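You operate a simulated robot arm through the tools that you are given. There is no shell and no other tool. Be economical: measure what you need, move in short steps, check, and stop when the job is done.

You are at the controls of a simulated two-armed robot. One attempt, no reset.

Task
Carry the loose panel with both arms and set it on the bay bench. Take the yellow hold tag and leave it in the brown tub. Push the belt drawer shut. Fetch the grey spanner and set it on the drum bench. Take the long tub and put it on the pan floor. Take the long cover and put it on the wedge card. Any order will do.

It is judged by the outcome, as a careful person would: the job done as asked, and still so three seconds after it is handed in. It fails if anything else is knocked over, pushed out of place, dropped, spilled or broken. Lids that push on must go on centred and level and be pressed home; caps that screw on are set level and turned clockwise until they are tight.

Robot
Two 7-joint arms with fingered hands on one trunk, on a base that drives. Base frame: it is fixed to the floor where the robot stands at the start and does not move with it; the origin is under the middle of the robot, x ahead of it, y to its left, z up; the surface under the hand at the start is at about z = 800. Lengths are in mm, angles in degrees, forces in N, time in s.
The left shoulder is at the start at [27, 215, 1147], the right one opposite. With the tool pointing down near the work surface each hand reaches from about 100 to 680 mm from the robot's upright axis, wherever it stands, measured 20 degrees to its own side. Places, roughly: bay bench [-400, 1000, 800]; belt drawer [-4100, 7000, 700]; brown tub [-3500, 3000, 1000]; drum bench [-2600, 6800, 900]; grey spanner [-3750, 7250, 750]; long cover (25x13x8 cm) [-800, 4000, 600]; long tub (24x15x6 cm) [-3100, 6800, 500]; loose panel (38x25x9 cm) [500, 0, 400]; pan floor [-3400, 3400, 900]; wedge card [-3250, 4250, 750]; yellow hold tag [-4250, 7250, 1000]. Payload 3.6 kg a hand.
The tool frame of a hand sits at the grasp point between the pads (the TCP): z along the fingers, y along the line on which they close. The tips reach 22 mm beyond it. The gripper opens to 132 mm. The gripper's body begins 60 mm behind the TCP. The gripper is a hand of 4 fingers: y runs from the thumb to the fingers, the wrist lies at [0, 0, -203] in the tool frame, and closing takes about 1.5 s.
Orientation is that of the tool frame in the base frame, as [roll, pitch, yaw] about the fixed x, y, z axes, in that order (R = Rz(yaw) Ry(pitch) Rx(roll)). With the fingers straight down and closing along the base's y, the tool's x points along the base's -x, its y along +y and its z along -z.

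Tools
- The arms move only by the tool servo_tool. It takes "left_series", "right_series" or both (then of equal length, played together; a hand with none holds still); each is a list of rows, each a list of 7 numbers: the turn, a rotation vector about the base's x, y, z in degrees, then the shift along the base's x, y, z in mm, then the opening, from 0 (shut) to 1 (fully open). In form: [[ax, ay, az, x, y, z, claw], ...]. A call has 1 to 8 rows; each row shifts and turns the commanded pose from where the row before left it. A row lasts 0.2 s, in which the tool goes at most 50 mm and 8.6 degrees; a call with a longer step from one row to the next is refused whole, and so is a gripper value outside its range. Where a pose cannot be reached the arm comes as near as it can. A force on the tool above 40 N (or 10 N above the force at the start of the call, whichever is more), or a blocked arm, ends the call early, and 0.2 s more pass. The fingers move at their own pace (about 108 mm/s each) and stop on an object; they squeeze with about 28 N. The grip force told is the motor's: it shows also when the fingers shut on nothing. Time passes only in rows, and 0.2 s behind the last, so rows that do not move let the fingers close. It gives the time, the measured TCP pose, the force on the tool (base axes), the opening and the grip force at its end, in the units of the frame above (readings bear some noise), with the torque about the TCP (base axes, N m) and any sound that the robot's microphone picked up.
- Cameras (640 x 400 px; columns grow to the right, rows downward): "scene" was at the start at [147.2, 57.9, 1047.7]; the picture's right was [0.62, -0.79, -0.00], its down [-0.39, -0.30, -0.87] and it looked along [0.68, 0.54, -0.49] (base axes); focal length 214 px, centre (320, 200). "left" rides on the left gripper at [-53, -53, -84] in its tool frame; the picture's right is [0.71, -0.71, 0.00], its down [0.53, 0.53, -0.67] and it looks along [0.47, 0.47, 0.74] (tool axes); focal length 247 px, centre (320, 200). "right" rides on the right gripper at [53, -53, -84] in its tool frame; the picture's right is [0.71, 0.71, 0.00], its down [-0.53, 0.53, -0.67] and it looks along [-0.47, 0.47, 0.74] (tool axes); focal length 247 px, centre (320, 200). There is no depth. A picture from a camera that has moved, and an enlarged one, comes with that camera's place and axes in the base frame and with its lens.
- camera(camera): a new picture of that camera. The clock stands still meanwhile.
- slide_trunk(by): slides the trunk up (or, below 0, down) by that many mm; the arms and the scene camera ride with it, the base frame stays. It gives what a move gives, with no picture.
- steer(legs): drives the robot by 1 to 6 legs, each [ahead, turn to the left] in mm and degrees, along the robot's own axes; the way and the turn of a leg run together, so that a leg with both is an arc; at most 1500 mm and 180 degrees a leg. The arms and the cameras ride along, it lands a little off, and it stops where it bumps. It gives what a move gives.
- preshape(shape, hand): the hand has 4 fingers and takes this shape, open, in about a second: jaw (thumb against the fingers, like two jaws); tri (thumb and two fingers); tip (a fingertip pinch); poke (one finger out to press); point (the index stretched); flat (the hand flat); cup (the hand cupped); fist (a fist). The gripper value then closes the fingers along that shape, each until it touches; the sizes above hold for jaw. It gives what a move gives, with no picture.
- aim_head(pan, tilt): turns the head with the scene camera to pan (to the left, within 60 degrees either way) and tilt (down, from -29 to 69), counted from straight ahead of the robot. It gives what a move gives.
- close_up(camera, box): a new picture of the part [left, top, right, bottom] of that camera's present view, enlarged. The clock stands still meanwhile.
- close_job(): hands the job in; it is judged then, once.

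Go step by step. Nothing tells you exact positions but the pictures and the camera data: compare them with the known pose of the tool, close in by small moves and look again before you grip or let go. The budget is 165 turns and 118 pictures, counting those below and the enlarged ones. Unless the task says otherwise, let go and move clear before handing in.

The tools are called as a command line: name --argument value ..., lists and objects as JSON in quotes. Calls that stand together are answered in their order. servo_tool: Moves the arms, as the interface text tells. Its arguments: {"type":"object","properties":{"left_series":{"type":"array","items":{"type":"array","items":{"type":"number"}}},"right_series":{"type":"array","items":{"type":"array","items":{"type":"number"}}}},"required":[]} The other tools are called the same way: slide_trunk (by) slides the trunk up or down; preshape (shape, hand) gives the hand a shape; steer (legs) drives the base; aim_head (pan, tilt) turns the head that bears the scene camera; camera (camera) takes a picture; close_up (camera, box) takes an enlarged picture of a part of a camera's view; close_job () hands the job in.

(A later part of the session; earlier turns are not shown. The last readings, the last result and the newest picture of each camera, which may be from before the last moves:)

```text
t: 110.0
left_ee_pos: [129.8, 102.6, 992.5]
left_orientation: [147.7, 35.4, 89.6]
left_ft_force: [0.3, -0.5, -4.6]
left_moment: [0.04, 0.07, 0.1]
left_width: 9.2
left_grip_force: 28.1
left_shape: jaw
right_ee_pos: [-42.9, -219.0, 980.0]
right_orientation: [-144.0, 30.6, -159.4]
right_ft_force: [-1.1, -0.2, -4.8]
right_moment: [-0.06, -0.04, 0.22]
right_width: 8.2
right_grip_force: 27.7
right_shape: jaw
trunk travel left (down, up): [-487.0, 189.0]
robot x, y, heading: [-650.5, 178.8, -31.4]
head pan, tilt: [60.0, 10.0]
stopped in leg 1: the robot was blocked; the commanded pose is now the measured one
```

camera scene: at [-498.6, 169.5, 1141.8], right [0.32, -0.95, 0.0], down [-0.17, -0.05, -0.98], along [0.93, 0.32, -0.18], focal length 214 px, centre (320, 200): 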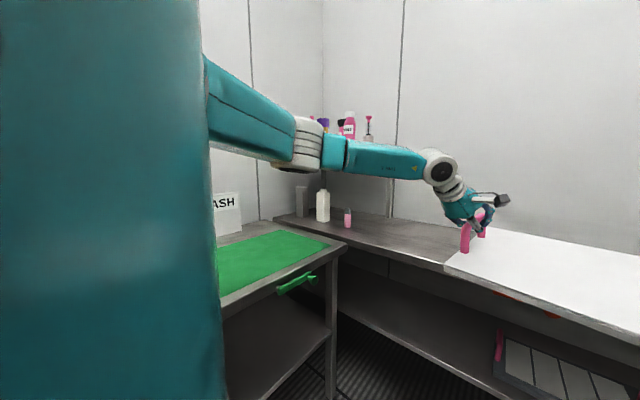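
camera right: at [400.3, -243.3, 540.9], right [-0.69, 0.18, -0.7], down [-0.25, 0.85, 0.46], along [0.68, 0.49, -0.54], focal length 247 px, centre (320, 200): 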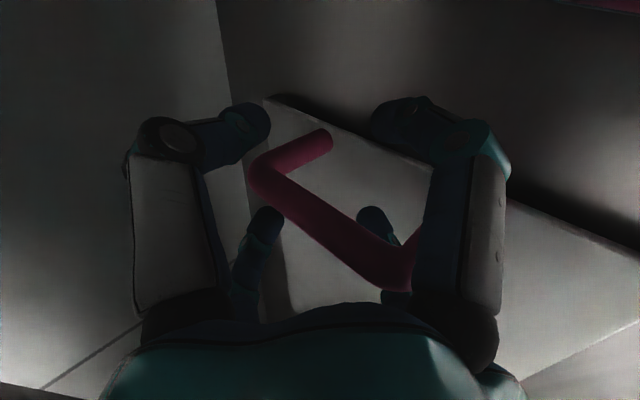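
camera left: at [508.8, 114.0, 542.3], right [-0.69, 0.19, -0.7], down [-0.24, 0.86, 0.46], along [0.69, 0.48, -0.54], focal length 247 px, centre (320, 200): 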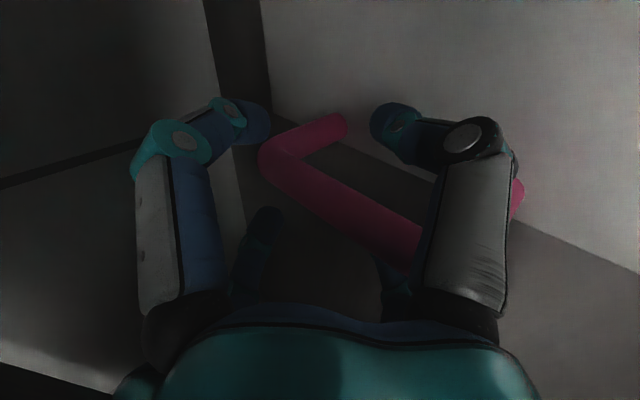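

steer --legs '[[60, 30]]'

```text
t: 111.7
left_ee_pos: [140.2, 404.1, 992.6]
left_orientation: [147.8, 35.4, 113.5]
left_ft_force: [1.7, 0.1, -4.2]
left_moment: [0.02, 0.06, 0.13]
left_width: 9.5
left_grip_force: 28.0
left_shape: jaw
right_ee_pos: [113.3, 40.0, 982.0]
right_orientation: [-144.0, 30.5, -135.5]
right_ft_force: [-1.9, 0.2, -5.1]
right_moment: [-0.09, -0.07, 0.25]
right_width: 8.1
right_grip_force: 28.2
right_shape: jaw
trunk travel left (down, up): [-487.0, 189.0]
robot x, y, heading: [-606.7, 141.4, -4.7]
head pan, tilt: [60.0, 10.0]
stopped in leg 1: the robot was blocked; the commanded pose is now the measured one
```

steer --legs '[[0, 30]]'

steer --legs '[[20, 30]]'

```text
t: 113.0
left_ee_pos: [53.6, 555.3, 996.5]
left_orientation: [148.2, 37.0, 126.4]
left_ft_force: [5.8, -8.5, -5.0]
left_moment: [0.02, 0.17, 0.93]
left_width: 9.5
left_grip_force: 28.3
left_shape: jaw
right_ee_pos: [121.5, 196.6, 978.1]
right_orientation: [-144.8, 31.0, -122.6]
right_ft_force: [-5.5, 7.9, -5.4]
right_moment: [-0.17, -0.28, 0.44]
right_width: 8.0
right_grip_force: 27.8
right_shape: jaw
trunk travel left (down, up): [-487.0, 189.0]
robot x, y, heading: [-602.2, 127.5, 9.5]
head pan, tilt: [60.0, 10.0]
stopped in leg 1: the robot was blocked; the commanded pose is now the measured one
```

```text
t: 114.1
left_ee_pos: [-14.5, 652.5, 995.3]
left_orientation: [148.2, 36.7, 135.6]
left_ft_force: [2.1, 0.5, -5.1]
left_moment: [-0.11, 0.12, 0.51]
left_width: 9.4
left_grip_force: 27.6
left_shape: jaw
right_ee_pos: [106.2, 310.8, 978.1]
right_orientation: [-144.7, 30.7, -113.2]
right_ft_force: [-1.5, -1.1, -5.4]
right_moment: [0.01, -0.15, 0.34]
right_width: 7.9
right_grip_force: 27.9
right_shape: jaw
trunk travel left (down, up): [-487.0, 189.0]
robot x, y, heading: [-596.1, 117.8, 18.8]
head pan, tilt: [60.0, 10.0]
stopped in leg 1: the robot was blocked; the commanded pose is now the measured one
```

steer --legs '[[40, 30]]'

steer --legs '[[0, 25]]'

aim_head --pan 15 --tilt 35

camera --camera "scene"

```text
t: 115.8
left_ee_pos: [-251.0, 860.2, 995.5]
left_orientation: [148.5, 36.6, 159.9]
left_ft_force: [0.0, 1.0, -4.1]
left_moment: [-0.11, 0.12, 0.28]
left_width: 9.3
left_grip_force: 27.9
left_shape: jaw
right_ee_pos: [-0.5, 595.9, 977.6]
right_orientation: [-145.0, 30.6, -89.4]
right_ft_force: [0.6, -1.2, -5.3]
right_moment: [0.08, -0.18, 0.21]
right_width: 7.8
right_grip_force: 28.2
right_shape: jaw
trunk travel left (down, up): [-487.0, 189.0]
robot x, y, heading: [-555.6, 116.9, 45.0]
head pan, tilt: [60.0, 10.0]
stopped in leg 1: the robot was blocked; the commanded pose is now the measured one
```

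```text
t: 117.5
left_ee_pos: [-555.5, 909.8, 996.3]
left_orientation: [149.6, 37.8, -177.3]
left_ft_force: [17.4, -2.7, -6.2]
left_moment: [-0.1, 0.13, 1.34]
left_width: 9.8
left_grip_force: 27.9
left_shape: jaw
right_ee_pos: [-218.0, 767.4, 969.6]
right_orientation: [-146.4, 30.4, -67.7]
right_ft_force: [-18.4, 3.7, -4.0]
right_moment: [0.12, -0.53, 0.21]
right_width: 8.2
right_grip_force: 28.4
right_shape: jaw
trunk travel left (down, up): [-487.0, 189.0]
robot x, y, heading: [-528.5, 112.6, 68.9]
head pan, tilt: [60.0, 10.0]
stopped in leg 1: the robot was blocked; the commanded pose is now the measured one
```

```text
t: 118.6
left_ee_pos: [-555.8, 910.6, 996.8]
left_orientation: [149.2, 37.6, -177.4]
left_ft_force: [24.0, -4.7, -5.4]
left_moment: [-0.16, 0.18, 1.53]
left_width: 9.8
left_grip_force: 28.4
left_shape: jaw
right_ee_pos: [-217.7, 768.4, 972.5]
right_orientation: [-146.4, 30.7, -67.9]
right_ft_force: [-23.3, 4.6, -4.2]
right_moment: [0.03, -0.68, 0.29]
right_width: 7.9
right_grip_force: 27.6
right_shape: jaw
trunk travel left (down, up): [-487.0, 189.0]
robot x, y, heading: [-529.9, 114.5, 68.9]
head pan, tilt: [15.0, 35.0]
```

```text
66 pictures are left
camera scene: at [-494.3, 274.2, 1101.7], right [0.99, -0.11, 0.0], down [-0.06, -0.57, -0.82], along [0.09, 0.81, -0.58], focal length 214 px, centre (320, 200)
```

scene: 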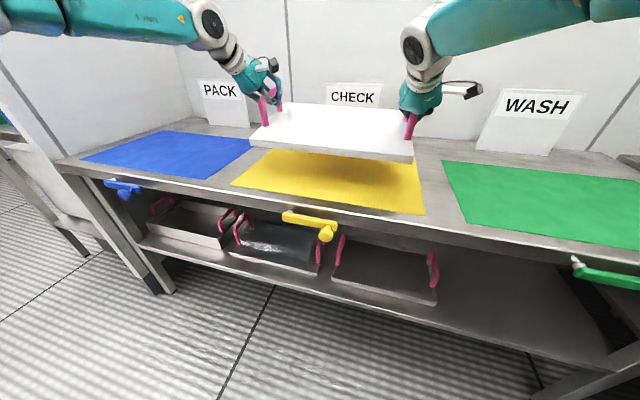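

Panel is over the yellow mat facing square. I relax and level it, then lower.

servo_tool --left_series '[[0, 0, 0, 1.5, -0.5, -6, 0], [0, 0, 0, 1.5, -0.5, -6, 0], [0, 0, 0, 0, 0, 0, 0]]' --right_series '[[0, 0, 0, -1.5, 0.5, 6, 0], [0, 0, 0, -1.5, 0.5, 6, 0], [0, 0, 0, 0, 0, 0, 0]]'

slide_trunk --by -70

camera --camera "scene"

```text
t: 119.4
left_ee_pos: [-555.4, 910.7, 985.9]
left_orientation: [149.2, 37.5, -177.3]
left_ft_force: [17.7, -2.7, -4.4]
left_moment: [-0.23, 0.11, 1.25]
left_width: 9.9
left_grip_force: 28.0
left_shape: jaw
right_ee_pos: [-217.0, 768.0, 979.7]
right_orientation: [-146.4, 30.3, -68.3]
right_ft_force: [-17.1, 2.8, -5.3]
right_moment: [0.1, -0.6, 0.46]
right_width: 7.9
right_grip_force: 28.1
right_shape: jaw
trunk travel left (down, up): [-487.0, 189.0]
robot x, y, heading: [-527.5, 108.2, 68.9]
head pan, tilt: [15.0, 35.0]
```

```text
t: 120.5
left_ee_pos: [-556.1, 911.3, 915.7]
left_orientation: [149.0, 37.6, -177.4]
left_ft_force: [16.7, -1.8, -3.2]
left_moment: [-0.32, 0.12, 1.31]
left_width: 9.7
left_grip_force: 28.8
left_shape: jaw
right_ee_pos: [-216.9, 768.0, 901.6]
right_orientation: [-147.2, 30.0, -68.6]
right_ft_force: [-16.9, 2.1, -4.9]
right_moment: [0.17, -0.55, 0.44]
right_width: 8.0
right_grip_force: 27.8
right_shape: jaw
trunk travel left (down, up): [-417.0, 259.0]
robot x, y, heading: [-531.0, 111.3, 68.8]
head pan, tilt: [15.0, 35.0]
```

```text
65 pictures are left
camera scene: at [-494.0, 274.3, 1030.4], right [0.99, -0.11, 0.0], down [-0.06, -0.57, -0.82], along [0.09, 0.81, -0.58], focal length 214 px, centre (320, 200)
```

scene: 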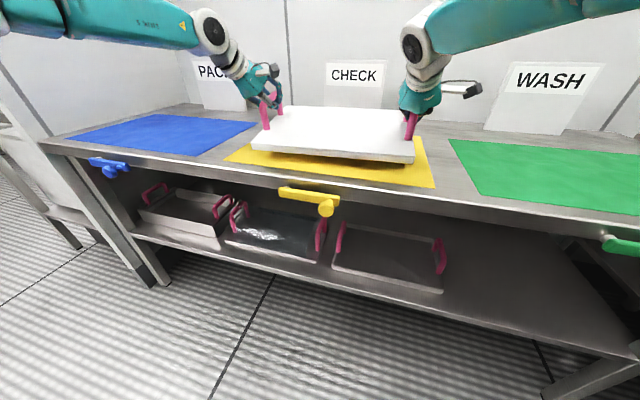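

servo_tool --left_series '[[0, 0, 0, 0, 0, -7, 0], [0, 0, 0, 0, 0, -7, 0], [0, 0, 0, 0, 0, -5, 0], [0, 0, 0, 0, 0, -5, 0], [0, 0, 0, 0, 0, -4, 0]]' --right_series '[[0, 0, 0, 0, 0, 0, 0], [0, 0, 0, 0, 0, 0, 0], [0, 0, 0, 0, 0, -5, 0], [0, 0, 0, 0, 0, -5, 0], [0, 0, 0, 0, 0, -4, 0]]'

close_up --camera "scene" --box '[210, 60, 450, 210]'

```text
t: 121.7
left_ee_pos: [-559.4, 915.6, 888.2]
left_orientation: [149.0, 37.5, -177.2]
left_ft_force: [-2.6, 4.7, 0.3]
left_moment: [-0.55, 0.05, 0.46]
left_width: 9.8
left_grip_force: 28.5
left_shape: jaw
right_ee_pos: [-223.6, 770.2, 890.6]
right_orientation: [-146.9, 30.0, -68.0]
right_ft_force: [4.0, -4.7, -6.1]
right_moment: [0.12, -0.07, 0.33]
right_width: 7.8
right_grip_force: 27.9
right_shape: jaw
trunk travel left (down, up): [-417.0, 259.0]
robot x, y, heading: [-528.4, 114.2, 69.0]
head pan, tilt: [15.0, 35.0]
```

```text
2.67 times, centred on (330, 135) of scene
camera zoom: at [-494.0, 274.4, 1030.4], right [0.99, -0.11, 0.0], down [-0.06, -0.57, -0.82], along [0.09, 0.81, -0.58], focal length 572 px, centre (293, 373)
```

zoom: 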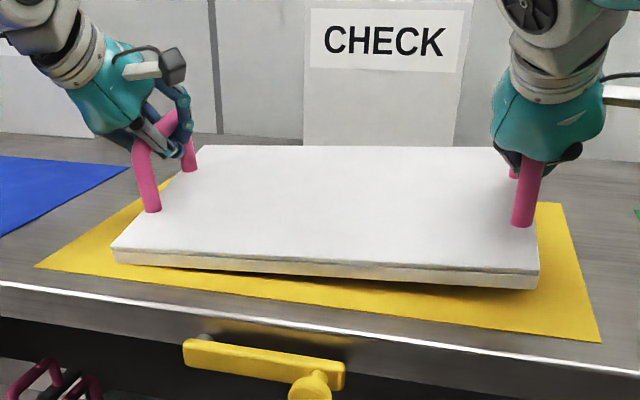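

Left end is touching; I lower the right end.

servo_tool --right_series '[[0, 0, 0, 0, 0, -4, 0], [0, 0, 0, 0, 0, -4, 0], [0, 0, 0, 0, 0, -4, 0]]'

close_up --camera "scene" --box '[210, 60, 450, 210]'

```text
t: 122.5
left_ee_pos: [-556.4, 912.6, 887.1]
left_orientation: [149.2, 37.4, -177.3]
left_ft_force: [-5.5, 4.6, -1.6]
left_moment: [-0.53, 0.05, 0.47]
left_width: 9.7
left_grip_force: 27.8
left_shape: jaw
right_ee_pos: [-221.3, 766.3, 882.8]
right_orientation: [-147.0, 30.0, -68.1]
right_ft_force: [6.7, -5.7, -5.6]
right_moment: [0.11, 0.01, 0.31]
right_width: 7.7
right_grip_force: 27.8
right_shape: jaw
right hand out of reach, approached as far as the arm can: row 1
trunk travel left (down, up): [-417.0, 259.0]
robot x, y, heading: [-529.0, 115.9, 68.8]
head pan, tilt: [15.0, 35.0]
```

```text
2.67 times, centred on (330, 135) of scene
camera zoom: at [-493.9, 274.3, 1030.3], right [0.99, -0.11, 0.0], down [-0.06, -0.57, -0.82], along [0.09, 0.81, -0.58], focal length 572 px, centre (293, 373)
```

zoom: 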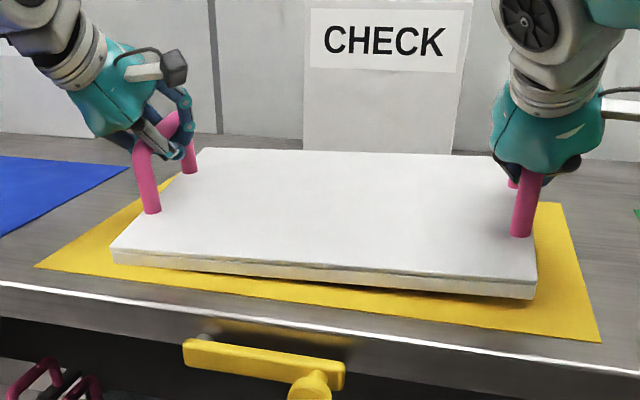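

slide_trunk --by -6

close_up --camera "scene" --box '[210, 60, 450, 210]'

```text
t: 123.0
left_ee_pos: [-556.9, 910.1, 880.9]
left_orientation: [149.1, 37.5, -177.3]
left_ft_force: [-3.3, 4.4, 0.5]
left_moment: [-0.84, 0.15, 0.68]
left_width: 9.8
left_grip_force: 28.0
left_shape: jaw
right_ee_pos: [-220.5, 767.1, 876.3]
right_orientation: [-145.0, 29.3, -66.5]
right_ft_force: [3.1, -4.3, -4.5]
right_moment: [0.18, -0.03, 0.28]
right_width: 7.6
right_grip_force: 28.4
right_shape: jaw
trunk travel left (down, up): [-411.0, 265.0]
robot x, y, heading: [-528.6, 109.4, 69.2]
head pan, tilt: [15.0, 35.0]
```

```text
2.67 times, centred on (330, 135) of scene
camera zoom: at [-494.6, 273.9, 1024.3], right [0.99, -0.11, 0.0], down [-0.06, -0.57, -0.82], along [0.09, 0.81, -0.57], focal length 572 px, centre (293, 373)
```

zoom: 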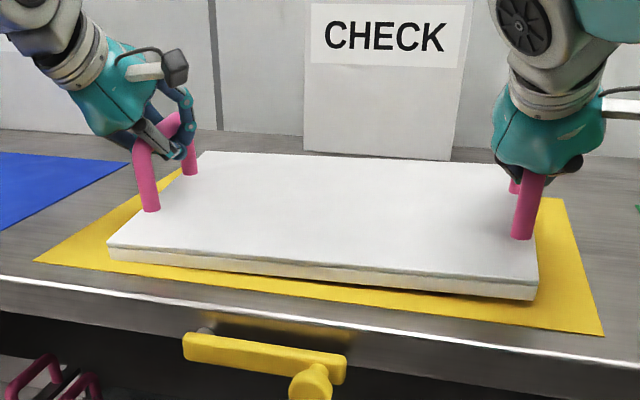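

slide_trunk --by -8

servo_tool --right_series '[[0, 0, 0, 0, 0, -3, 0], [0, 0, 0, 0, 0, -3, 0]]'

close_up --camera "scene" --box '[210, 60, 450, 210]'

```text
t: 123.6
left_ee_pos: [-555.1, 911.2, 877.5]
left_orientation: [148.8, 37.8, -177.4]
left_ft_force: [2.0, 9.1, 12.9]
left_moment: [-1.77, 0.48, 1.09]
left_width: 9.5
left_grip_force: 28.1
left_shape: jaw
right_ee_pos: [-220.6, 766.7, 867.7]
right_orientation: [-144.5, 29.1, -66.1]
right_ft_force: [2.0, -4.3, -6.3]
right_moment: [0.06, -0.07, 0.24]
right_width: 7.5
right_grip_force: 28.2
right_shape: jaw
trunk travel left (down, up): [-403.0, 273.0]
robot x, y, heading: [-531.7, 111.6, 69.1]
head pan, tilt: [15.0, 35.0]
```

```text
t: 124.2
left_ee_pos: [-555.9, 910.3, 874.0]
left_orientation: [149.1, 37.6, -177.3]
left_ft_force: [3.6, 6.3, 12.2]
left_moment: [-1.86, 0.56, 1.39]
left_width: 9.5
left_grip_force: 28.1
left_shape: jaw
right_ee_pos: [-221.7, 765.8, 862.1]
right_orientation: [-144.7, 29.2, -66.1]
right_ft_force: [0.1, -4.0, -5.6]
right_moment: [0.0, -0.06, 0.21]
right_width: 7.5
right_grip_force: 28.2
right_shape: jaw
trunk travel left (down, up): [-403.0, 273.0]
robot x, y, heading: [-533.4, 115.3, 68.9]
head pan, tilt: [15.0, 35.0]
```

```text
2.67 times, centred on (330, 135) of scene
camera zoom: at [-493.5, 273.6, 1016.1], right [0.99, -0.11, 0.0], down [-0.06, -0.57, -0.82], along [0.09, 0.81, -0.57], focal length 572 px, centre (293, 373)
```

zoom: 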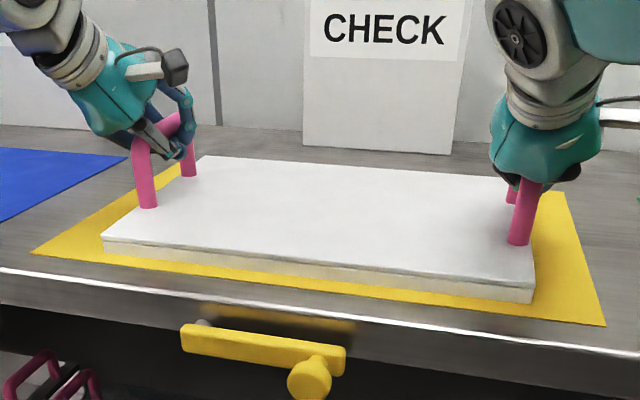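

servo_tool --left_series '[[0, 0, 0, 0, 0, 1, 0], [0, 0, 0, 0, 0, 1, 0], [0, 0, 0, 0, 0, 1, 0]]' --right_series '[[0, 0, 0, 0, 0, -4, 0], [0, 0, 0, 0, 0, -4, 0], [0, 0, 0, 0, 0, -4, 0]]'

close_up --camera "scene" --box '[330, 80, 450, 180]'

```text
t: 125.0
left_ee_pos: [-556.5, 908.1, 872.8]
left_orientation: [149.6, 37.2, -177.2]
left_ft_force: [4.5, -0.5, -5.9]
left_moment: [-1.32, 0.41, 1.12]
left_width: 9.5
left_grip_force: 28.3
left_shape: jaw
right_ee_pos: [-220.0, 764.6, 853.7]
right_orientation: [-144.4, 29.4, -65.9]
right_ft_force: [-0.2, -0.2, 13.2]
right_moment: [-0.67, 0.37, -0.01]
right_width: 7.7
right_grip_force: 28.0
right_shape: jaw
right hand out of reach, approached as far as the arm can: row 3
trunk travel left (down, up): [-403.0, 273.0]
robot x, y, heading: [-528.0, 110.1, 68.7]
head pan, tilt: [15.0, 35.0]
```

```text
4.00 times, centred on (390, 130) of scene
camera zoom: at [-494.2, 273.4, 1016.2], right [0.99, -0.11, 0.0], down [-0.06, -0.57, -0.82], along [0.09, 0.81, -0.57], focal length 858 px, centre (40, 480)
```

zoom: 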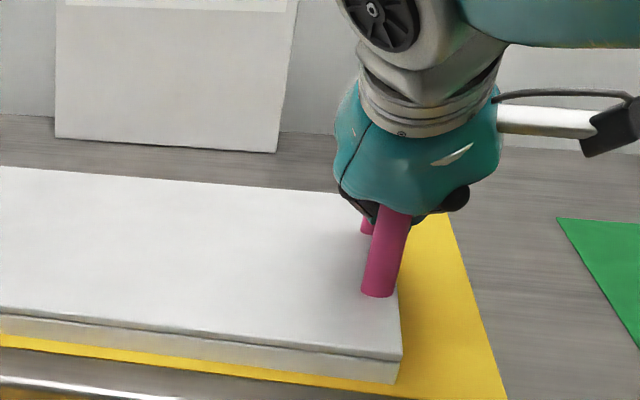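

Right end is now down (13 N). I open both hands and lift them straight off.

servo_tool --left_series '[[0, 0, 0, 0, 0, 0, 0.5], [0, 0, 0, 0, 0, 0, 0.5], [0, 0, 0, 0, 0, 0, 0.5], [0, 0, 0, 0, 0, 20, 0.5], [0, 0, 0, 0, 0, 30, 0.5], [0, 0, 0, 0, 0, 40, 0.5], [0, 0, 0, 0, 0, 40, 0.5]]' --right_series '[[0, 0, 0, 0, 0, 0, 0.5], [0, 0, 0, 0, 0, 0, 0.5], [0, 0, 0, 0, 0, 0, 0.5], [0, 0, 0, 0, 0, 20, 0.5], [0, 0, 0, 0, 0, 30, 0.5], [0, 0, 0, 0, 0, 40, 0.5], [0, 0, 0, 0, 0, 40, 0.5]]'

camera --camera "scene"

```text
t: 126.6
left_ee_pos: [-559.2, 908.8, 1007.9]
left_orientation: [149.0, 37.5, -177.3]
left_ft_force: [-0.3, 0.1, 0.0]
left_moment: [0.0, -0.04, -0.03]
left_width: 65.5
left_grip_force: 0.0
left_shape: jaw
right_ee_pos: [-217.8, 761.2, 983.1]
right_orientation: [-144.7, 29.1, -66.1]
right_ft_force: [-0.5, -1.0, -0.3]
right_moment: [-0.01, -0.01, 0.0]
right_width: 65.8
right_grip_force: 0.0
right_shape: jaw
trunk travel left (down, up): [-403.0, 273.0]
robot x, y, heading: [-535.5, 107.7, 69.0]
head pan, tilt: [15.0, 35.0]
```

```text
59 pictures are left
camera scene: at [-494.2, 273.1, 1016.3], right [0.99, -0.11, 0.0], down [-0.06, -0.57, -0.82], along [0.09, 0.81, -0.57], focal length 214 px, centre (320, 200)
```

scene: 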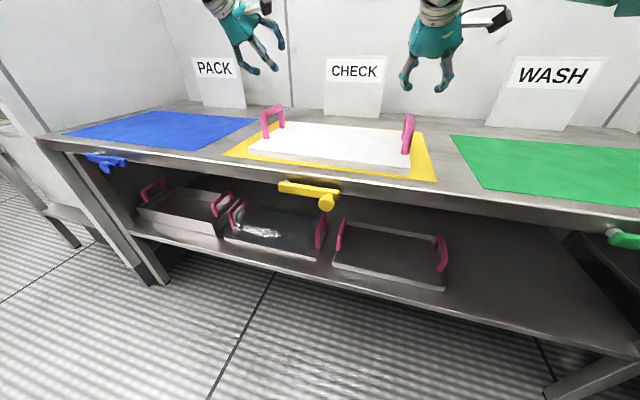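

The panel rests on the bay bench, hands are clear. I undo the hand roll and pitch and retract the arms for driving.

servo_tool --left_series '[[-1.9, -4.95, 5.3, -9, -23, 8, 0.5], [-1.9, -4.95, 5.3, -9, -23, 8, 0.5], [-1.9, -4.95, 5.3, -9, -23, 8, 0.5], [-1.9, -4.95, 5.3, -9, -23, 8, 0.5], [-1.9, -4.95, 5.3, -9, -23, 8, 0.5], [-1.9, -4.95, 5.3, -9, -23, 8, 0.5]]' --right_series '[[1.9, 4.95, -5.3, 11, -31, 8, 0.5], [1.9, 4.95, -5.3, 11, -31, 8, 0.5], [1.9, 4.95, -5.3, 11, -31, 8, 0.5], [1.9, 4.95, -5.3, 11, -31, 8, 0.5], [1.9, 4.95, -5.3, 11, -31, 8, 0.5], [1.9, 4.95, -5.3, 11, -31, 8, 0.5]]'

servo_tool --left_series '[[-7, 2.7, 0, -1.4, -31.6, 0, 1], [-7, 2.7, 0, -1.4, -31.6, 0, 1], [-7, 2.7, 0, -1.4, -31.6, 0, 1], [-7, 2.7, 0, -1.4, -31.6, 0, 1], [-7, 2.7, 0, -1.4, -31.6, 0, 1], [-7, 2.7, 0, -1.4, -31.6, 0, 1]]' --right_series '[[-7, 2.7, 0, -10.7, -28, 0, 1], [-7, 2.7, 0, -10.7, -28, 0, 1], [-7, 2.7, 0, -10.7, -28, 0, 1], [-7, 2.7, 0, -10.7, -28, 0, 1], [-7, 2.7, 0, -10.7, -28, 0, 1], [-7, 2.7, 0, -10.7, -28, 0, 1]]'

slide_trunk --by 80

steer --legs '[[0, 40]]'

```text
t: 128.0
left_ee_pos: [-611.4, 773.1, 1053.0]
left_orientation: [-173.3, 56.8, -116.2]
left_ft_force: [0.5, 0.6, -0.9]
left_moment: [-0.02, 0.01, 0.01]
left_width: 65.5
left_grip_force: 0.0
left_shape: jaw
right_ee_pos: [-154.7, 575.4, 1031.1]
right_orientation: [179.0, 39.2, -119.9]
right_ft_force: [-0.2, -0.4, -0.5]
right_moment: [-0.03, -0.01, 0.01]
right_width: 65.7
right_grip_force: 0.0
right_shape: jaw
trunk travel left (down, up): [-403.0, 273.0]
robot x, y, heading: [-532.5, 113.5, 68.9]
head pan, tilt: [15.0, 35.0]
```

```text
t: 129.4
left_ee_pos: [-620.3, 583.0, 1055.4]
left_orientation: [-169.8, 11.7, -113.9]
left_ft_force: [-0.3, 0.4, -0.8]
left_moment: [-0.02, 0.01, 0.03]
left_width: 132.0
left_grip_force: 0.0
left_shape: jaw
right_ee_pos: [-220.9, 407.4, 1029.4]
right_orientation: [-174.7, -5.5, -117.8]
right_ft_force: [-0.5, 0.0, -0.1]
right_moment: [0.0, 0.01, -0.02]
right_width: 131.9
right_grip_force: 0.1
right_shape: jaw
trunk travel left (down, up): [-403.0, 273.0]
robot x, y, heading: [-532.5, 114.1, 69.0]
head pan, tilt: [15.0, 35.0]
```

```text
t: 130.6
left_ee_pos: [-619.8, 583.5, 1134.7]
left_orientation: [-169.6, 11.8, -113.9]
left_ft_force: [0.3, -0.6, -0.3]
left_moment: [-0.01, 0.02, -0.01]
left_width: 131.7
left_grip_force: 0.0
left_shape: jaw
right_ee_pos: [-218.6, 409.1, 1108.6]
right_orientation: [-174.8, -5.4, -117.8]
right_ft_force: [0.2, 0.7, 0.4]
right_moment: [0.02, 0.02, 0.04]
right_width: 131.7
right_grip_force: 0.0
right_shape: jaw
trunk travel left (down, up): [-483.0, 193.0]
robot x, y, heading: [-529.5, 111.1, 68.9]
head pan, tilt: [15.0, 35.0]
```

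```text
t: 132.9
left_ee_pos: [-904.0, 413.9, 1134.2]
left_orientation: [-169.5, 11.8, -73.6]
left_ft_force: [0.8, 0.4, 0.0]
left_moment: [-0.01, 0.01, -0.04]
left_width: 131.8
left_grip_force: 0.0
left_shape: jaw
right_ee_pos: [-484.6, 539.5, 1108.8]
right_orientation: [-174.7, -5.4, -77.4]
right_ft_force: [-0.3, 0.5, 0.3]
right_moment: [0.0, -0.01, 0.01]
right_width: 132.0
right_grip_force: 0.1
right_shape: jaw
trunk travel left (down, up): [-483.0, 193.0]
robot x, y, heading: [-502.4, 120.7, 108.8]
head pan, tilt: [15.0, 35.0]
```

steer --legs '[[0, 47]]'

aim_head --pan -10 --tilt 12

camera --camera "scene"

```text
t: 135.5
left_ee_pos: [-988.6, 20.0, 1134.3]
left_orientation: [-169.6, 11.7, -25.9]
left_ft_force: [-0.4, 0.7, 0.2]
left_moment: [0.01, -0.01, 0.0]
left_width: 132.2
left_grip_force: 0.2
left_shape: jaw
right_ee_pos: [-802.2, 414.2, 1108.6]
right_orientation: [-174.8, -5.4, -29.7]
right_ft_force: [1.3, -0.5, -0.2]
right_moment: [-0.02, 0.0, -0.01]
right_width: 132.0
right_grip_force: 0.1
right_shape: jaw
trunk travel left (down, up): [-483.0, 193.0]
robot x, y, heading: [-487.7, 157.1, 156.4]
head pan, tilt: [15.0, 35.0]
```

```text
t: 136.4
left_ee_pos: [-987.8, 20.2, 1136.1]
left_orientation: [-169.6, 11.8, -25.8]
left_ft_force: [-0.2, -0.8, -0.5]
left_moment: [0.04, -0.01, 0.04]
left_width: 132.3
left_grip_force: 0.0
left_shape: jaw
right_ee_pos: [-800.4, 415.2, 1109.3]
right_orientation: [-174.7, -5.5, -29.8]
right_ft_force: [-0.2, -0.1, 0.3]
right_moment: [0.02, 0.0, -0.03]
right_width: 132.1
right_grip_force: 0.1
right_shape: jaw
trunk travel left (down, up): [-483.0, 193.0]
robot x, y, heading: [-485.6, 157.1, 156.4]
head pan, tilt: [-10.0, 12.0]
```

```text
58 pictures are left
camera scene: at [-635.2, 242.3, 1134.6], right [0.55, 0.83, 0.0], down [0.18, -0.12, -0.98], along [-0.81, 0.54, -0.21], focal length 214 px, centre (320, 200)
```

scene: 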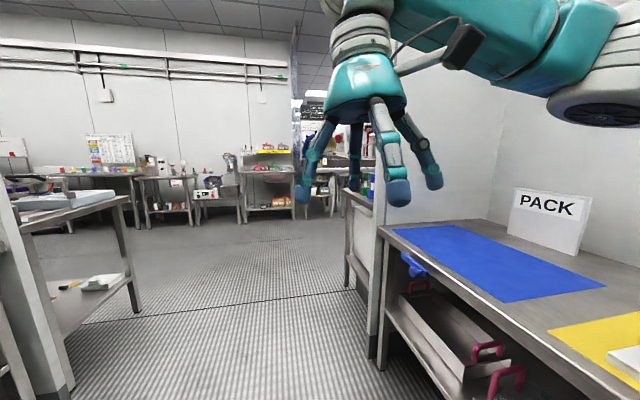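

The exit lies straight ahead (gap from e2 −1050 to 470). I drive out along it and then look right.

steer --legs '[[1450, 0]]'

aim_head --pan -30 --tilt 10

camera --camera "scene"

```text
t: 143.6
left_ee_pos: [-2318.1, 606.0, 1135.7]
left_orientation: [-169.6, 11.7, -26.0]
left_ft_force: [0.4, -0.3, -1.2]
left_moment: [0.02, 0.02, -0.01]
left_width: 131.7
left_grip_force: 0.1
left_shape: jaw
right_ee_pos: [-2129.9, 1001.0, 1110.2]
right_orientation: [-174.8, -5.4, -29.9]
right_ft_force: [-0.1, -0.3, -0.3]
right_moment: [-0.01, -0.03, 0.01]
right_width: 131.9
right_grip_force: 0.0
right_shape: jaw
trunk travel left (down, up): [-483.0, 193.0]
robot x, y, heading: [-1814.7, 739.5, 156.1]
head pan, tilt: [-10.0, 12.0]
```

```text
t: 144.5
left_ee_pos: [-2317.7, 606.8, 1136.2]
left_orientation: [-169.6, 11.8, -25.9]
left_ft_force: [0.1, -0.2, 0.0]
left_moment: [0.0, -0.01, 0.02]
left_width: 131.8
left_grip_force: 0.0
left_shape: jaw
right_ee_pos: [-2128.4, 1001.5, 1110.3]
right_orientation: [-174.7, -5.3, -29.9]
right_ft_force: [0.4, 0.8, 0.5]
right_moment: [0.0, -0.03, 0.02]
right_width: 131.8
right_grip_force: 0.1
right_shape: jaw
trunk travel left (down, up): [-483.0, 193.0]
robot x, y, heading: [-1817.0, 741.0, 156.1]
head pan, tilt: [-30.0, 10.0]
```

```text
57 pictures are left
camera scene: at [-1942.1, 850.4, 1138.0], right [0.81, 0.59, 0.0], down [0.1, -0.14, -0.98], along [-0.58, 0.79, -0.17], focal length 214 px, centre (320, 200)
```

scene: 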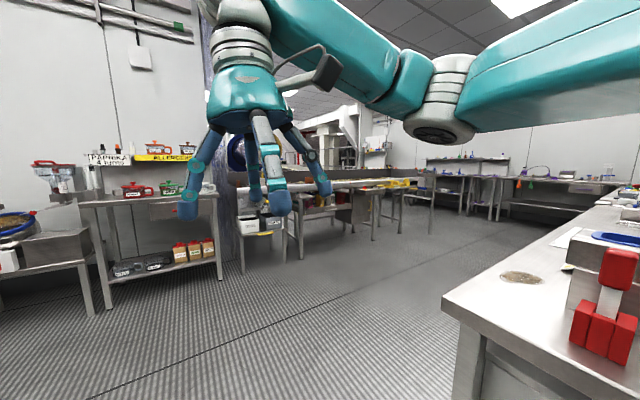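

Open aisle ahead-right. I turn and drive up the aisle between the left tables and the right table.

steer --legs '[[0, -45], [1450, 0]]'

steer --legs '[[0, -40], [1000, 0]]'

aim_head --pan -20 --tilt 15

camera --camera "scene"

```text
t: 147.8
left_ee_pos: [-2274.9, 1028.3, 1137.8]
left_orientation: [-169.7, 11.6, -71.0]
left_ft_force: [-0.2, 0.2, 0.0]
left_moment: [-0.04, 0.03, 0.0]
left_width: 132.0
left_grip_force: 0.1
left_shape: jaw
right_ee_pos: [-1864.0, 1172.4, 1110.7]
right_orientation: [-174.9, -5.4, -74.7]
right_ft_force: [0.4, -0.5, -0.7]
right_moment: [-0.05, 0.03, -0.02]
right_width: 131.9
right_grip_force: 0.1
right_shape: jaw
trunk travel left (down, up): [-483.0, 193.0]
robot x, y, heading: [-1860.7, 750.2, 108.8]
head pan, tilt: [-30.0, 10.0]
stopped in leg 2: the robot was blocked; the commanded pose is now the measured one
```

```text
t: 151.2
left_ee_pos: [-1973.9, 1315.4, 1139.2]
left_orientation: [-169.3, 12.1, -111.0]
left_ft_force: [-0.6, -0.4, -0.5]
left_moment: [0.0, 0.01, -0.02]
left_width: 132.3
left_grip_force: 0.0
left_shape: jaw
right_ee_pos: [-1563.0, 1160.2, 1110.0]
right_orientation: [-174.4, -5.7, -115.4]
right_ft_force: [0.1, -1.3, -0.4]
right_moment: [-0.02, 0.01, -0.02]
right_width: 132.0
right_grip_force: 0.0
right_shape: jaw
trunk travel left (down, up): [-483.0, 193.0]
robot x, y, heading: [-1854.6, 854.4, 66.3]
head pan, tilt: [-30.0, 10.0]
stopped in leg 2: the robot was blocked; the commanded pose is now the measured one
```

```text
t: 151.9
left_ee_pos: [-1976.7, 1314.9, 1139.4]
left_orientation: [-169.6, 12.1, -110.9]
left_ft_force: [0.2, 0.2, 0.4]
left_moment: [0.0, -0.01, 0.01]
left_width: 132.1
left_grip_force: 0.1
left_shape: jaw
right_ee_pos: [-1564.4, 1159.4, 1109.6]
right_orientation: [-174.5, -5.7, -115.0]
right_ft_force: [0.8, -0.9, -0.5]
right_moment: [0.02, -0.02, 0.01]
right_width: 132.0
right_grip_force: 0.1
right_shape: jaw
trunk travel left (down, up): [-483.0, 193.0]
robot x, y, heading: [-1852.2, 859.5, 66.4]
head pan, tilt: [-20.0, 15.0]
```

```text
56 pictures are left
camera scene: at [-1768.3, 975.7, 1133.8], right [0.72, -0.69, -0.01], down [-0.17, -0.17, -0.97], along [0.67, 0.7, -0.24], focal length 214 px, centre (320, 200)
```

scene: 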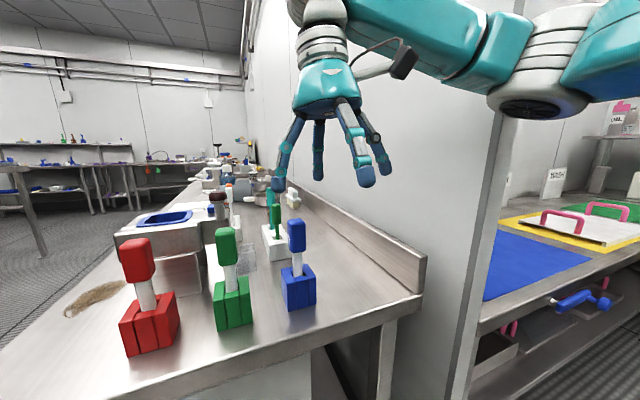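

I was stopped short and bumped at the end of the right table; all items still stand. I back off and turn left, one command at a time.

steer --legs '[[-220, 0]]'

steer --legs '[[0, 42]]'

steer --legs '[[0, 15]]'

```text
t: 153.6
left_ee_pos: [-2058.2, 1118.6, 1135.4]
left_orientation: [-169.6, 11.3, -110.9]
left_ft_force: [-0.2, 0.8, -0.7]
left_moment: [0.03, -0.04, -0.01]
left_width: 131.9
left_grip_force: 0.1
left_shape: jaw
right_ee_pos: [-1648.5, 963.4, 1103.8]
right_orientation: [-174.7, -6.5, -114.9]
right_ft_force: [0.3, -0.4, 0.4]
right_moment: [0.02, -0.01, -0.01]
right_width: 132.2
right_grip_force: 0.0
right_shape: jaw
trunk travel left (down, up): [-483.0, 193.0]
robot x, y, heading: [-1938.9, 648.7, 66.3]
head pan, tilt: [-20.0, 15.0]
```

```text
t: 156.0
left_ee_pos: [-2340.0, 926.1, 1136.4]
left_orientation: [-169.7, 11.4, -69.5]
left_ft_force: [0.5, -0.7, -0.1]
left_moment: [-0.01, 0.01, -0.02]
left_width: 132.2
left_grip_force: 0.1
left_shape: jaw
right_ee_pos: [-1929.8, 1080.0, 1101.9]
right_orientation: [-174.5, -6.6, -73.4]
right_ft_force: [0.0, 0.2, 0.6]
right_moment: [0.01, 0.02, 0.0]
right_width: 131.9
right_grip_force: 0.0
right_shape: jaw
trunk travel left (down, up): [-483.0, 193.0]
robot x, y, heading: [-1911.5, 660.0, 107.9]
head pan, tilt: [-20.0, 15.0]
```

```text
t: 157.3
left_ee_pos: [-2393.5, 808.1, 1135.8]
left_orientation: [-169.7, 11.4, -54.8]
left_ft_force: [0.0, -0.2, -0.3]
left_moment: [0.0, -0.01, -0.01]
left_width: 132.0
left_grip_force: 0.0
left_shape: jaw
right_ee_pos: [-2037.3, 1061.7, 1103.3]
right_orientation: [-174.6, -6.5, -58.7]
right_ft_force: [-1.1, 0.0, -0.6]
right_moment: [0.02, 0.02, -0.02]
right_width: 132.2
right_grip_force: 0.2
right_shape: jaw
trunk travel left (down, up): [-483.0, 193.0]
robot x, y, heading: [-1901.3, 664.8, 122.5]
head pan, tilt: [-20.0, 15.0]
```

steer --legs '[[1350, 0]]'

steer --legs '[[0, -42]]'

aim_head --pan 0 --tilt 8

camera --camera "scene"

```text
t: 163.9
left_ee_pos: [-3079.1, 1968.1, 1135.9]
left_orientation: [-169.7, 11.4, -57.2]
left_ft_force: [0.0, 0.6, 0.0]
left_moment: [-0.02, 0.03, -0.04]
left_width: 131.8
left_grip_force: 0.1
left_shape: jaw
right_ee_pos: [-2711.6, 2205.3, 1103.2]
right_orientation: [-174.6, -6.7, -61.1]
right_ft_force: [-1.1, -0.4, 1.5]
right_moment: [-0.01, -0.02, -0.01]
right_width: 132.0
right_grip_force: 0.0
right_shape: jaw
trunk travel left (down, up): [-483.0, 193.0]
robot x, y, heading: [-2595.2, 1803.1, 120.1]
head pan, tilt: [-20.0, 15.0]
```

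```text
t: 166.4
left_ee_pos: [-2835.2, 2258.0, 1136.6]
left_orientation: [-169.8, 11.2, -100.2]
left_ft_force: [-0.2, 0.8, 0.1]
left_moment: [-0.03, 0.02, -0.03]
left_width: 131.9
left_grip_force: 0.0
left_shape: jaw
right_ee_pos: [-2404.1, 2182.2, 1105.6]
right_orientation: [-174.6, -6.7, -104.1]
right_ft_force: [-0.8, 0.4, 0.7]
right_moment: [-0.01, 0.03, 0.0]
right_width: 131.9
right_grip_force: 0.0
right_shape: jaw
trunk travel left (down, up): [-483.0, 193.0]
robot x, y, heading: [-2625.8, 1816.6, 77.4]
head pan, tilt: [-20.0, 15.0]
```

```text
t: 167.2
left_ee_pos: [-2836.3, 2258.9, 1136.8]
left_orientation: [-169.5, 11.5, -100.1]
left_ft_force: [0.0, -0.4, -0.8]
left_moment: [-0.01, 0.0, -0.01]
left_width: 131.9
left_grip_force: 0.0
left_shape: jaw
right_ee_pos: [-2405.5, 2181.8, 1106.0]
right_orientation: [-174.5, -6.6, -103.9]
right_ft_force: [0.2, 0.2, 0.9]
right_moment: [-0.01, -0.01, -0.02]
right_width: 132.0
right_grip_force: 0.1
right_shape: jaw
trunk travel left (down, up): [-483.0, 193.0]
robot x, y, heading: [-2627.2, 1817.0, 77.5]
head pan, tilt: [0.0, 8.0]
```

```text
55 pictures are left
camera scene: at [-2590.7, 1981.5, 1141.3], right [0.98, -0.22, 0.0], down [-0.03, -0.14, -0.99], along [0.21, 0.97, -0.14], focal length 214 px, centre (320, 200)
```

scene: 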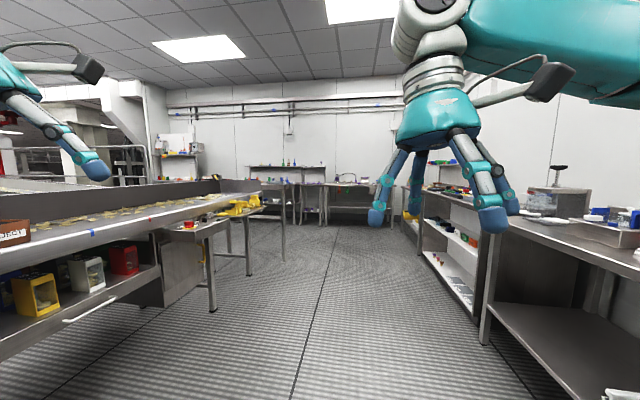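

I can see the brown tub on the conveyor at left and the shelving with the cover at right. I drive up the aisle to the cover shelf.

steer --legs '[[0, -8], [1450, 0]]'

steer --legs '[[1150, 0]]'

steer --legs '[[0, -40]]'

aim_head --pan -45 --tilt 30

camera --camera "scene"

```text
t: 174.9
left_ee_pos: [-2235.2, 3621.7, 1137.5]
left_orientation: [-169.7, 11.3, -110.1]
left_ft_force: [-0.1, -0.7, -0.2]
left_moment: [0.02, -0.01, 0.01]
left_width: 132.1
left_grip_force: 0.1
left_shape: jaw
right_ee_pos: [-1822.6, 3472.5, 1104.5]
right_orientation: [-174.6, -6.6, -114.0]
right_ft_force: [-0.1, 0.1, -0.3]
right_moment: [0.01, 0.02, 0.0]
right_width: 132.2
right_grip_force: 0.2
right_shape: jaw
trunk travel left (down, up): [-483.0, 193.0]
robot x, y, heading: [-2105.5, 3150.8, 67.6]
head pan, tilt: [0.0, 8.0]
```

```text
t: 180.7
left_ee_pos: [-1804.8, 4666.2, 1137.9]
left_orientation: [-169.7, 11.3, -110.1]
left_ft_force: [0.7, 0.3, 0.3]
left_moment: [0.01, 0.0, -0.02]
left_width: 132.0
left_grip_force: 0.0
left_shape: jaw
right_ee_pos: [-1390.7, 4516.9, 1106.0]
right_orientation: [-174.6, -6.6, -114.1]
right_ft_force: [0.0, -0.2, 0.0]
right_moment: [0.0, -0.01, 0.0]
right_width: 131.8
right_grip_force: 0.0
right_shape: jaw
trunk travel left (down, up): [-483.0, 193.0]
robot x, y, heading: [-1672.4, 4191.3, 67.5]
head pan, tilt: [0.0, 8.0]
```

```text
t: 183.0
left_ee_pos: [-1465.5, 4636.9, 1137.5]
left_orientation: [-169.7, 11.3, -150.6]
left_ft_force: [-0.3, 0.1, -0.5]
left_moment: [-0.01, 0.01, -0.04]
left_width: 132.0
left_grip_force: 0.1
left_shape: jaw
right_ee_pos: [-1249.9, 4256.4, 1105.8]
right_orientation: [-174.6, -6.7, -154.5]
right_ft_force: [0.5, 0.4, -0.4]
right_moment: [0.01, 0.01, 0.03]
right_width: 132.1
right_grip_force: 0.1
right_shape: jaw
trunk travel left (down, up): [-483.0, 193.0]
robot x, y, heading: [-1686.1, 4217.4, 27.5]
head pan, tilt: [0.0, 8.0]
```

```text
t: 184.2
left_ee_pos: [-1466.7, 4636.7, 1139.0]
left_orientation: [-169.7, 11.2, -150.6]
left_ft_force: [0.0, -0.1, -0.3]
left_moment: [0.01, 0.0, 0.06]
left_width: 132.0
left_grip_force: 0.1
left_shape: jaw
right_ee_pos: [-1251.0, 4256.5, 1106.4]
right_orientation: [-174.6, -6.7, -154.4]
right_ft_force: [-0.1, 0.3, 0.3]
right_moment: [0.0, -0.01, 0.02]
right_width: 132.1
right_grip_force: 0.0
right_shape: jaw
trunk travel left (down, up): [-483.0, 193.0]
robot x, y, heading: [-1685.8, 4216.8, 27.4]
head pan, tilt: [-45.0, 30.0]
```

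```text
54 pictures are left
camera scene: at [-1534.8, 4229.6, 1105.7], right [-0.3, -0.95, 0.0], down [-0.48, 0.15, -0.87], along [0.83, -0.26, -0.5], focal length 214 px, centre (320, 200)
```

scene: 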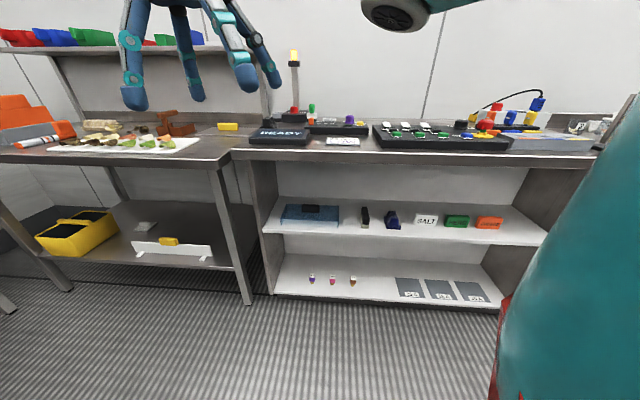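

close_up --camera "scene" --box '[250, 150, 410, 250]'

```text
4.00 times, centred on (330, 200) of scene
camera zoom: at [-1534.8, 4229.6, 1105.7], right [-0.3, -0.95, 0.0], down [-0.48, 0.15, -0.87], along [0.83, -0.26, -0.5], focal length 858 px, centre (280, 200)
```

zoom: 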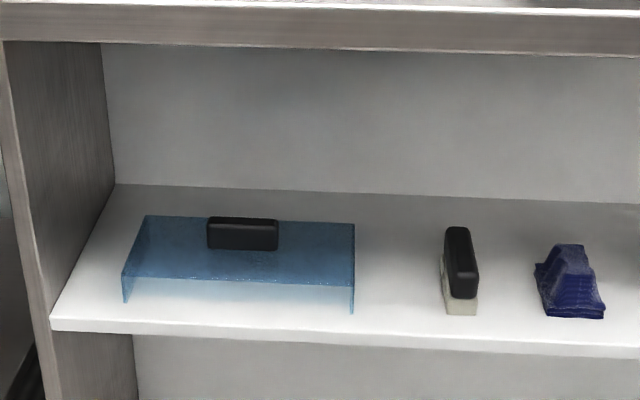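

The long cover is the translucent blue lid with a black knob on the middle shelf (shelf z≈531, knob near e1 −2190, e2 3448, z≈593). I test the "tip" shape on the right hand to see its finger layout.

preshape --hand "right" --shape "tip"

camera --camera "right"

```text
t: 185.1
left_ee_pos: [-1467.2, 4636.2, 1138.7]
left_orientation: [-169.7, 11.5, -150.6]
left_ft_force: [0.5, 0.2, -0.1]
left_moment: [0.01, 0.0, -0.02]
left_width: 132.3
left_grip_force: 0.1
left_shape: jaw
right_ee_pos: [-1250.1, 4256.7, 1106.4]
right_orientation: [-174.6, -6.7, -154.5]
right_ft_force: [0.9, 0.1, -0.3]
right_moment: [-0.03, -0.01, 0.0]
right_width: 131.9
right_grip_force: 0.1
right_shape: tip
trunk travel left (down, up): [-483.0, 193.0]
robot x, y, heading: [-1684.9, 4221.1, 27.4]
head pan, tilt: [-45.0, 30.0]
```

```text
52 pictures are left
camera right: at [-1268.3, 4196.6, 1201.1], right [-0.94, 0.33, 0.02], down [0.28, 0.79, 0.55], along [0.17, 0.52, -0.83], focal length 247 px, centre (320, 200)
```

right: 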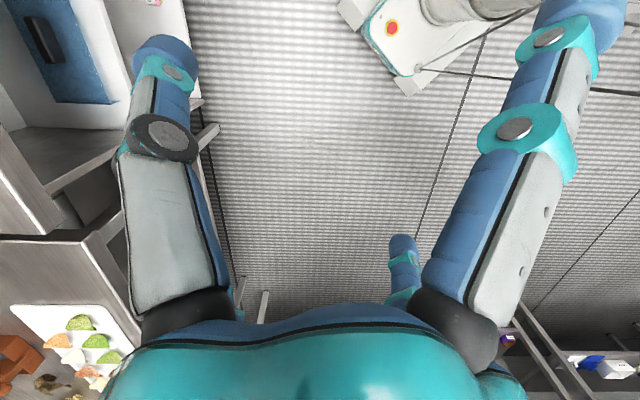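

In "tip" the side fingers splay outward, so jaw is better for this knob from above at a slight tilt. I restore jaw and turn square to the shelf.

preshape --hand "right" --shape "jaw"

steer --legs '[[0, -40]]'

steer --legs '[[0, -9.5], [130, 0]]'

servo_tool --left_series '[[0.5, -5.2, 0.4, 0, 0, -20, 0.72], [0.5, -5.2, 0.4, 0, 0, -20, 0.72], [0.5, -5.2, 0.4, 0, 0, -20, 0.72], [0.5, -5.2, 0.4, 0, 0, -20, 0.72]]'

aim_head --pan 5 --tilt 35

camera --camera "scene"

```text
t: 186.0
left_ee_pos: [-1465.9, 4638.1, 1138.4]
left_orientation: [-169.8, 11.3, -150.6]
left_ft_force: [-0.2, 0.5, 0.0]
left_moment: [-0.01, -0.01, 0.01]
left_width: 131.8
left_grip_force: 0.2
left_shape: jaw
right_ee_pos: [-1249.5, 4256.6, 1107.3]
right_orientation: [-174.6, -6.8, -154.5]
right_ft_force: [-0.4, 0.7, 0.8]
right_moment: [0.01, 0.0, -0.04]
right_width: 132.0
right_grip_force: 0.1
right_shape: jaw
trunk travel left (down, up): [-483.0, 193.0]
robot x, y, heading: [-1688.8, 4217.8, 27.4]
head pan, tilt: [-45.0, 30.0]
```

```text
t: 188.2
left_ee_pos: [-1245.8, 4400.8, 1138.5]
left_orientation: [-169.7, 11.4, 170.0]
left_ft_force: [0.2, 0.1, 0.0]
left_moment: [0.0, 0.01, 0.01]
left_width: 132.0
left_grip_force: 0.1
left_shape: jaw
right_ee_pos: [-1320.9, 3970.5, 1106.1]
right_orientation: [-174.6, -6.7, 166.1]
right_ft_force: [-0.1, -0.1, 0.8]
right_moment: [-0.04, -0.01, -0.03]
right_width: 132.2
right_grip_force: 0.1
right_shape: jaw
trunk travel left (down, up): [-483.0, 193.0]
robot x, y, heading: [-1675.3, 4251.1, -11.7]
head pan, tilt: [-45.0, 30.0]
```

```text
t: 190.2
left_ee_pos: [-1100.8, 4278.5, 1139.0]
left_orientation: [-169.7, 11.3, 160.5]
left_ft_force: [-0.6, 0.4, -0.1]
left_moment: [-0.03, 0.03, 0.01]
left_width: 131.9
left_grip_force: 0.1
left_shape: jaw
right_ee_pos: [-1243.6, 3864.3, 1106.8]
right_orientation: [-174.6, -6.8, 156.8]
right_ft_force: [-0.3, -0.6, 0.1]
right_moment: [0.03, 0.04, 0.03]
right_width: 131.8
right_grip_force: 0.1
right_shape: jaw
trunk travel left (down, up): [-483.0, 193.0]
robot x, y, heading: [-1553.5, 4203.4, -21.3]
head pan, tilt: [-45.0, 30.0]
```

```text
t: 191.2
left_ee_pos: [-1102.2, 4279.1, 1061.6]
left_orientation: [-179.3, 30.4, 158.8]
left_ft_force: [-0.6, 0.3, 1.3]
left_moment: [-0.01, -0.01, 0.0]
left_width: 95.3
left_grip_force: 0.0
left_shape: jaw
right_ee_pos: [-1245.8, 3865.4, 1106.4]
right_orientation: [-174.6, -6.6, 156.8]
right_ft_force: [0.8, -0.5, -0.2]
right_moment: [0.01, -0.02, -0.01]
right_width: 132.0
right_grip_force: 0.0
right_shape: jaw
trunk travel left (down, up): [-483.0, 193.0]
robot x, y, heading: [-1553.4, 4200.1, -21.2]
head pan, tilt: [-45.0, 30.0]
```

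```text
t: 192.4
left_ee_pos: [-1101.6, 4280.2, 1062.5]
left_orientation: [-179.4, 30.2, 158.8]
left_ft_force: [0.6, 0.5, 0.7]
left_moment: [0.02, -0.01, 0.02]
left_width: 95.2
left_grip_force: 0.1
left_shape: jaw
right_ee_pos: [-1246.1, 3865.8, 1108.2]
right_orientation: [-174.6, -6.7, 156.6]
right_ft_force: [-0.7, 0.0, -0.2]
right_moment: [-0.02, 0.0, 0.06]
right_width: 132.2
right_grip_force: 0.0
right_shape: jaw
trunk travel left (down, up): [-483.0, 193.0]
robot x, y, heading: [-1545.8, 4205.0, -21.2]
head pan, tilt: [5.0, 35.0]
```

```text
51 pictures are left
camera scene: at [-1395.0, 4151.2, 1097.9], right [-0.28, -0.96, 0.0], down [-0.55, 0.16, -0.82], along [0.79, -0.23, -0.57], focal length 214 px, centre (320, 200)
```

scene: 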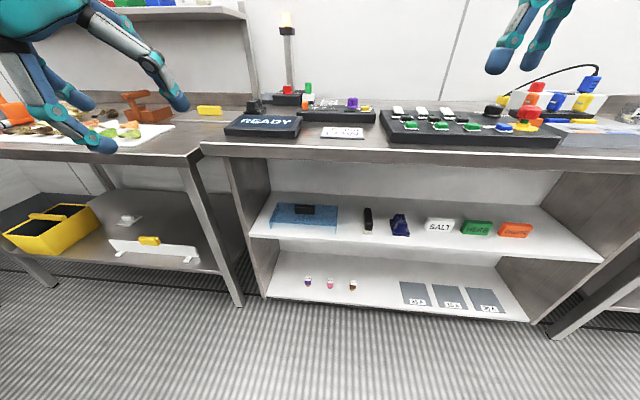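

close_up --camera "scene" --box '[240, 140, 400, 240]'

```text
4.00 times, centred on (320, 190) of scene
camera zoom: at [-1395.0, 4151.2, 1097.9], right [-0.28, -0.96, 0.0], down [-0.55, 0.16, -0.82], along [0.79, -0.23, -0.57], focal length 858 px, centre (320, 240)
```

zoom: 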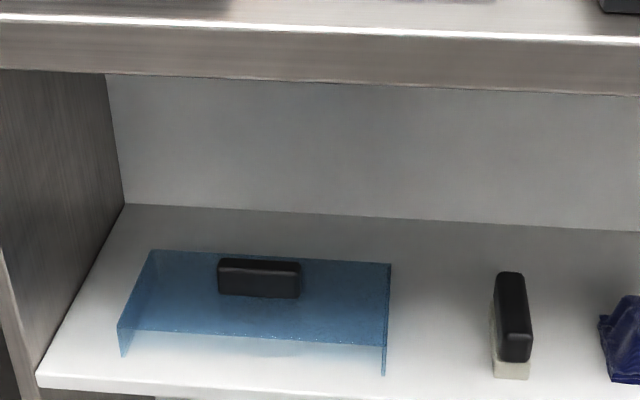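

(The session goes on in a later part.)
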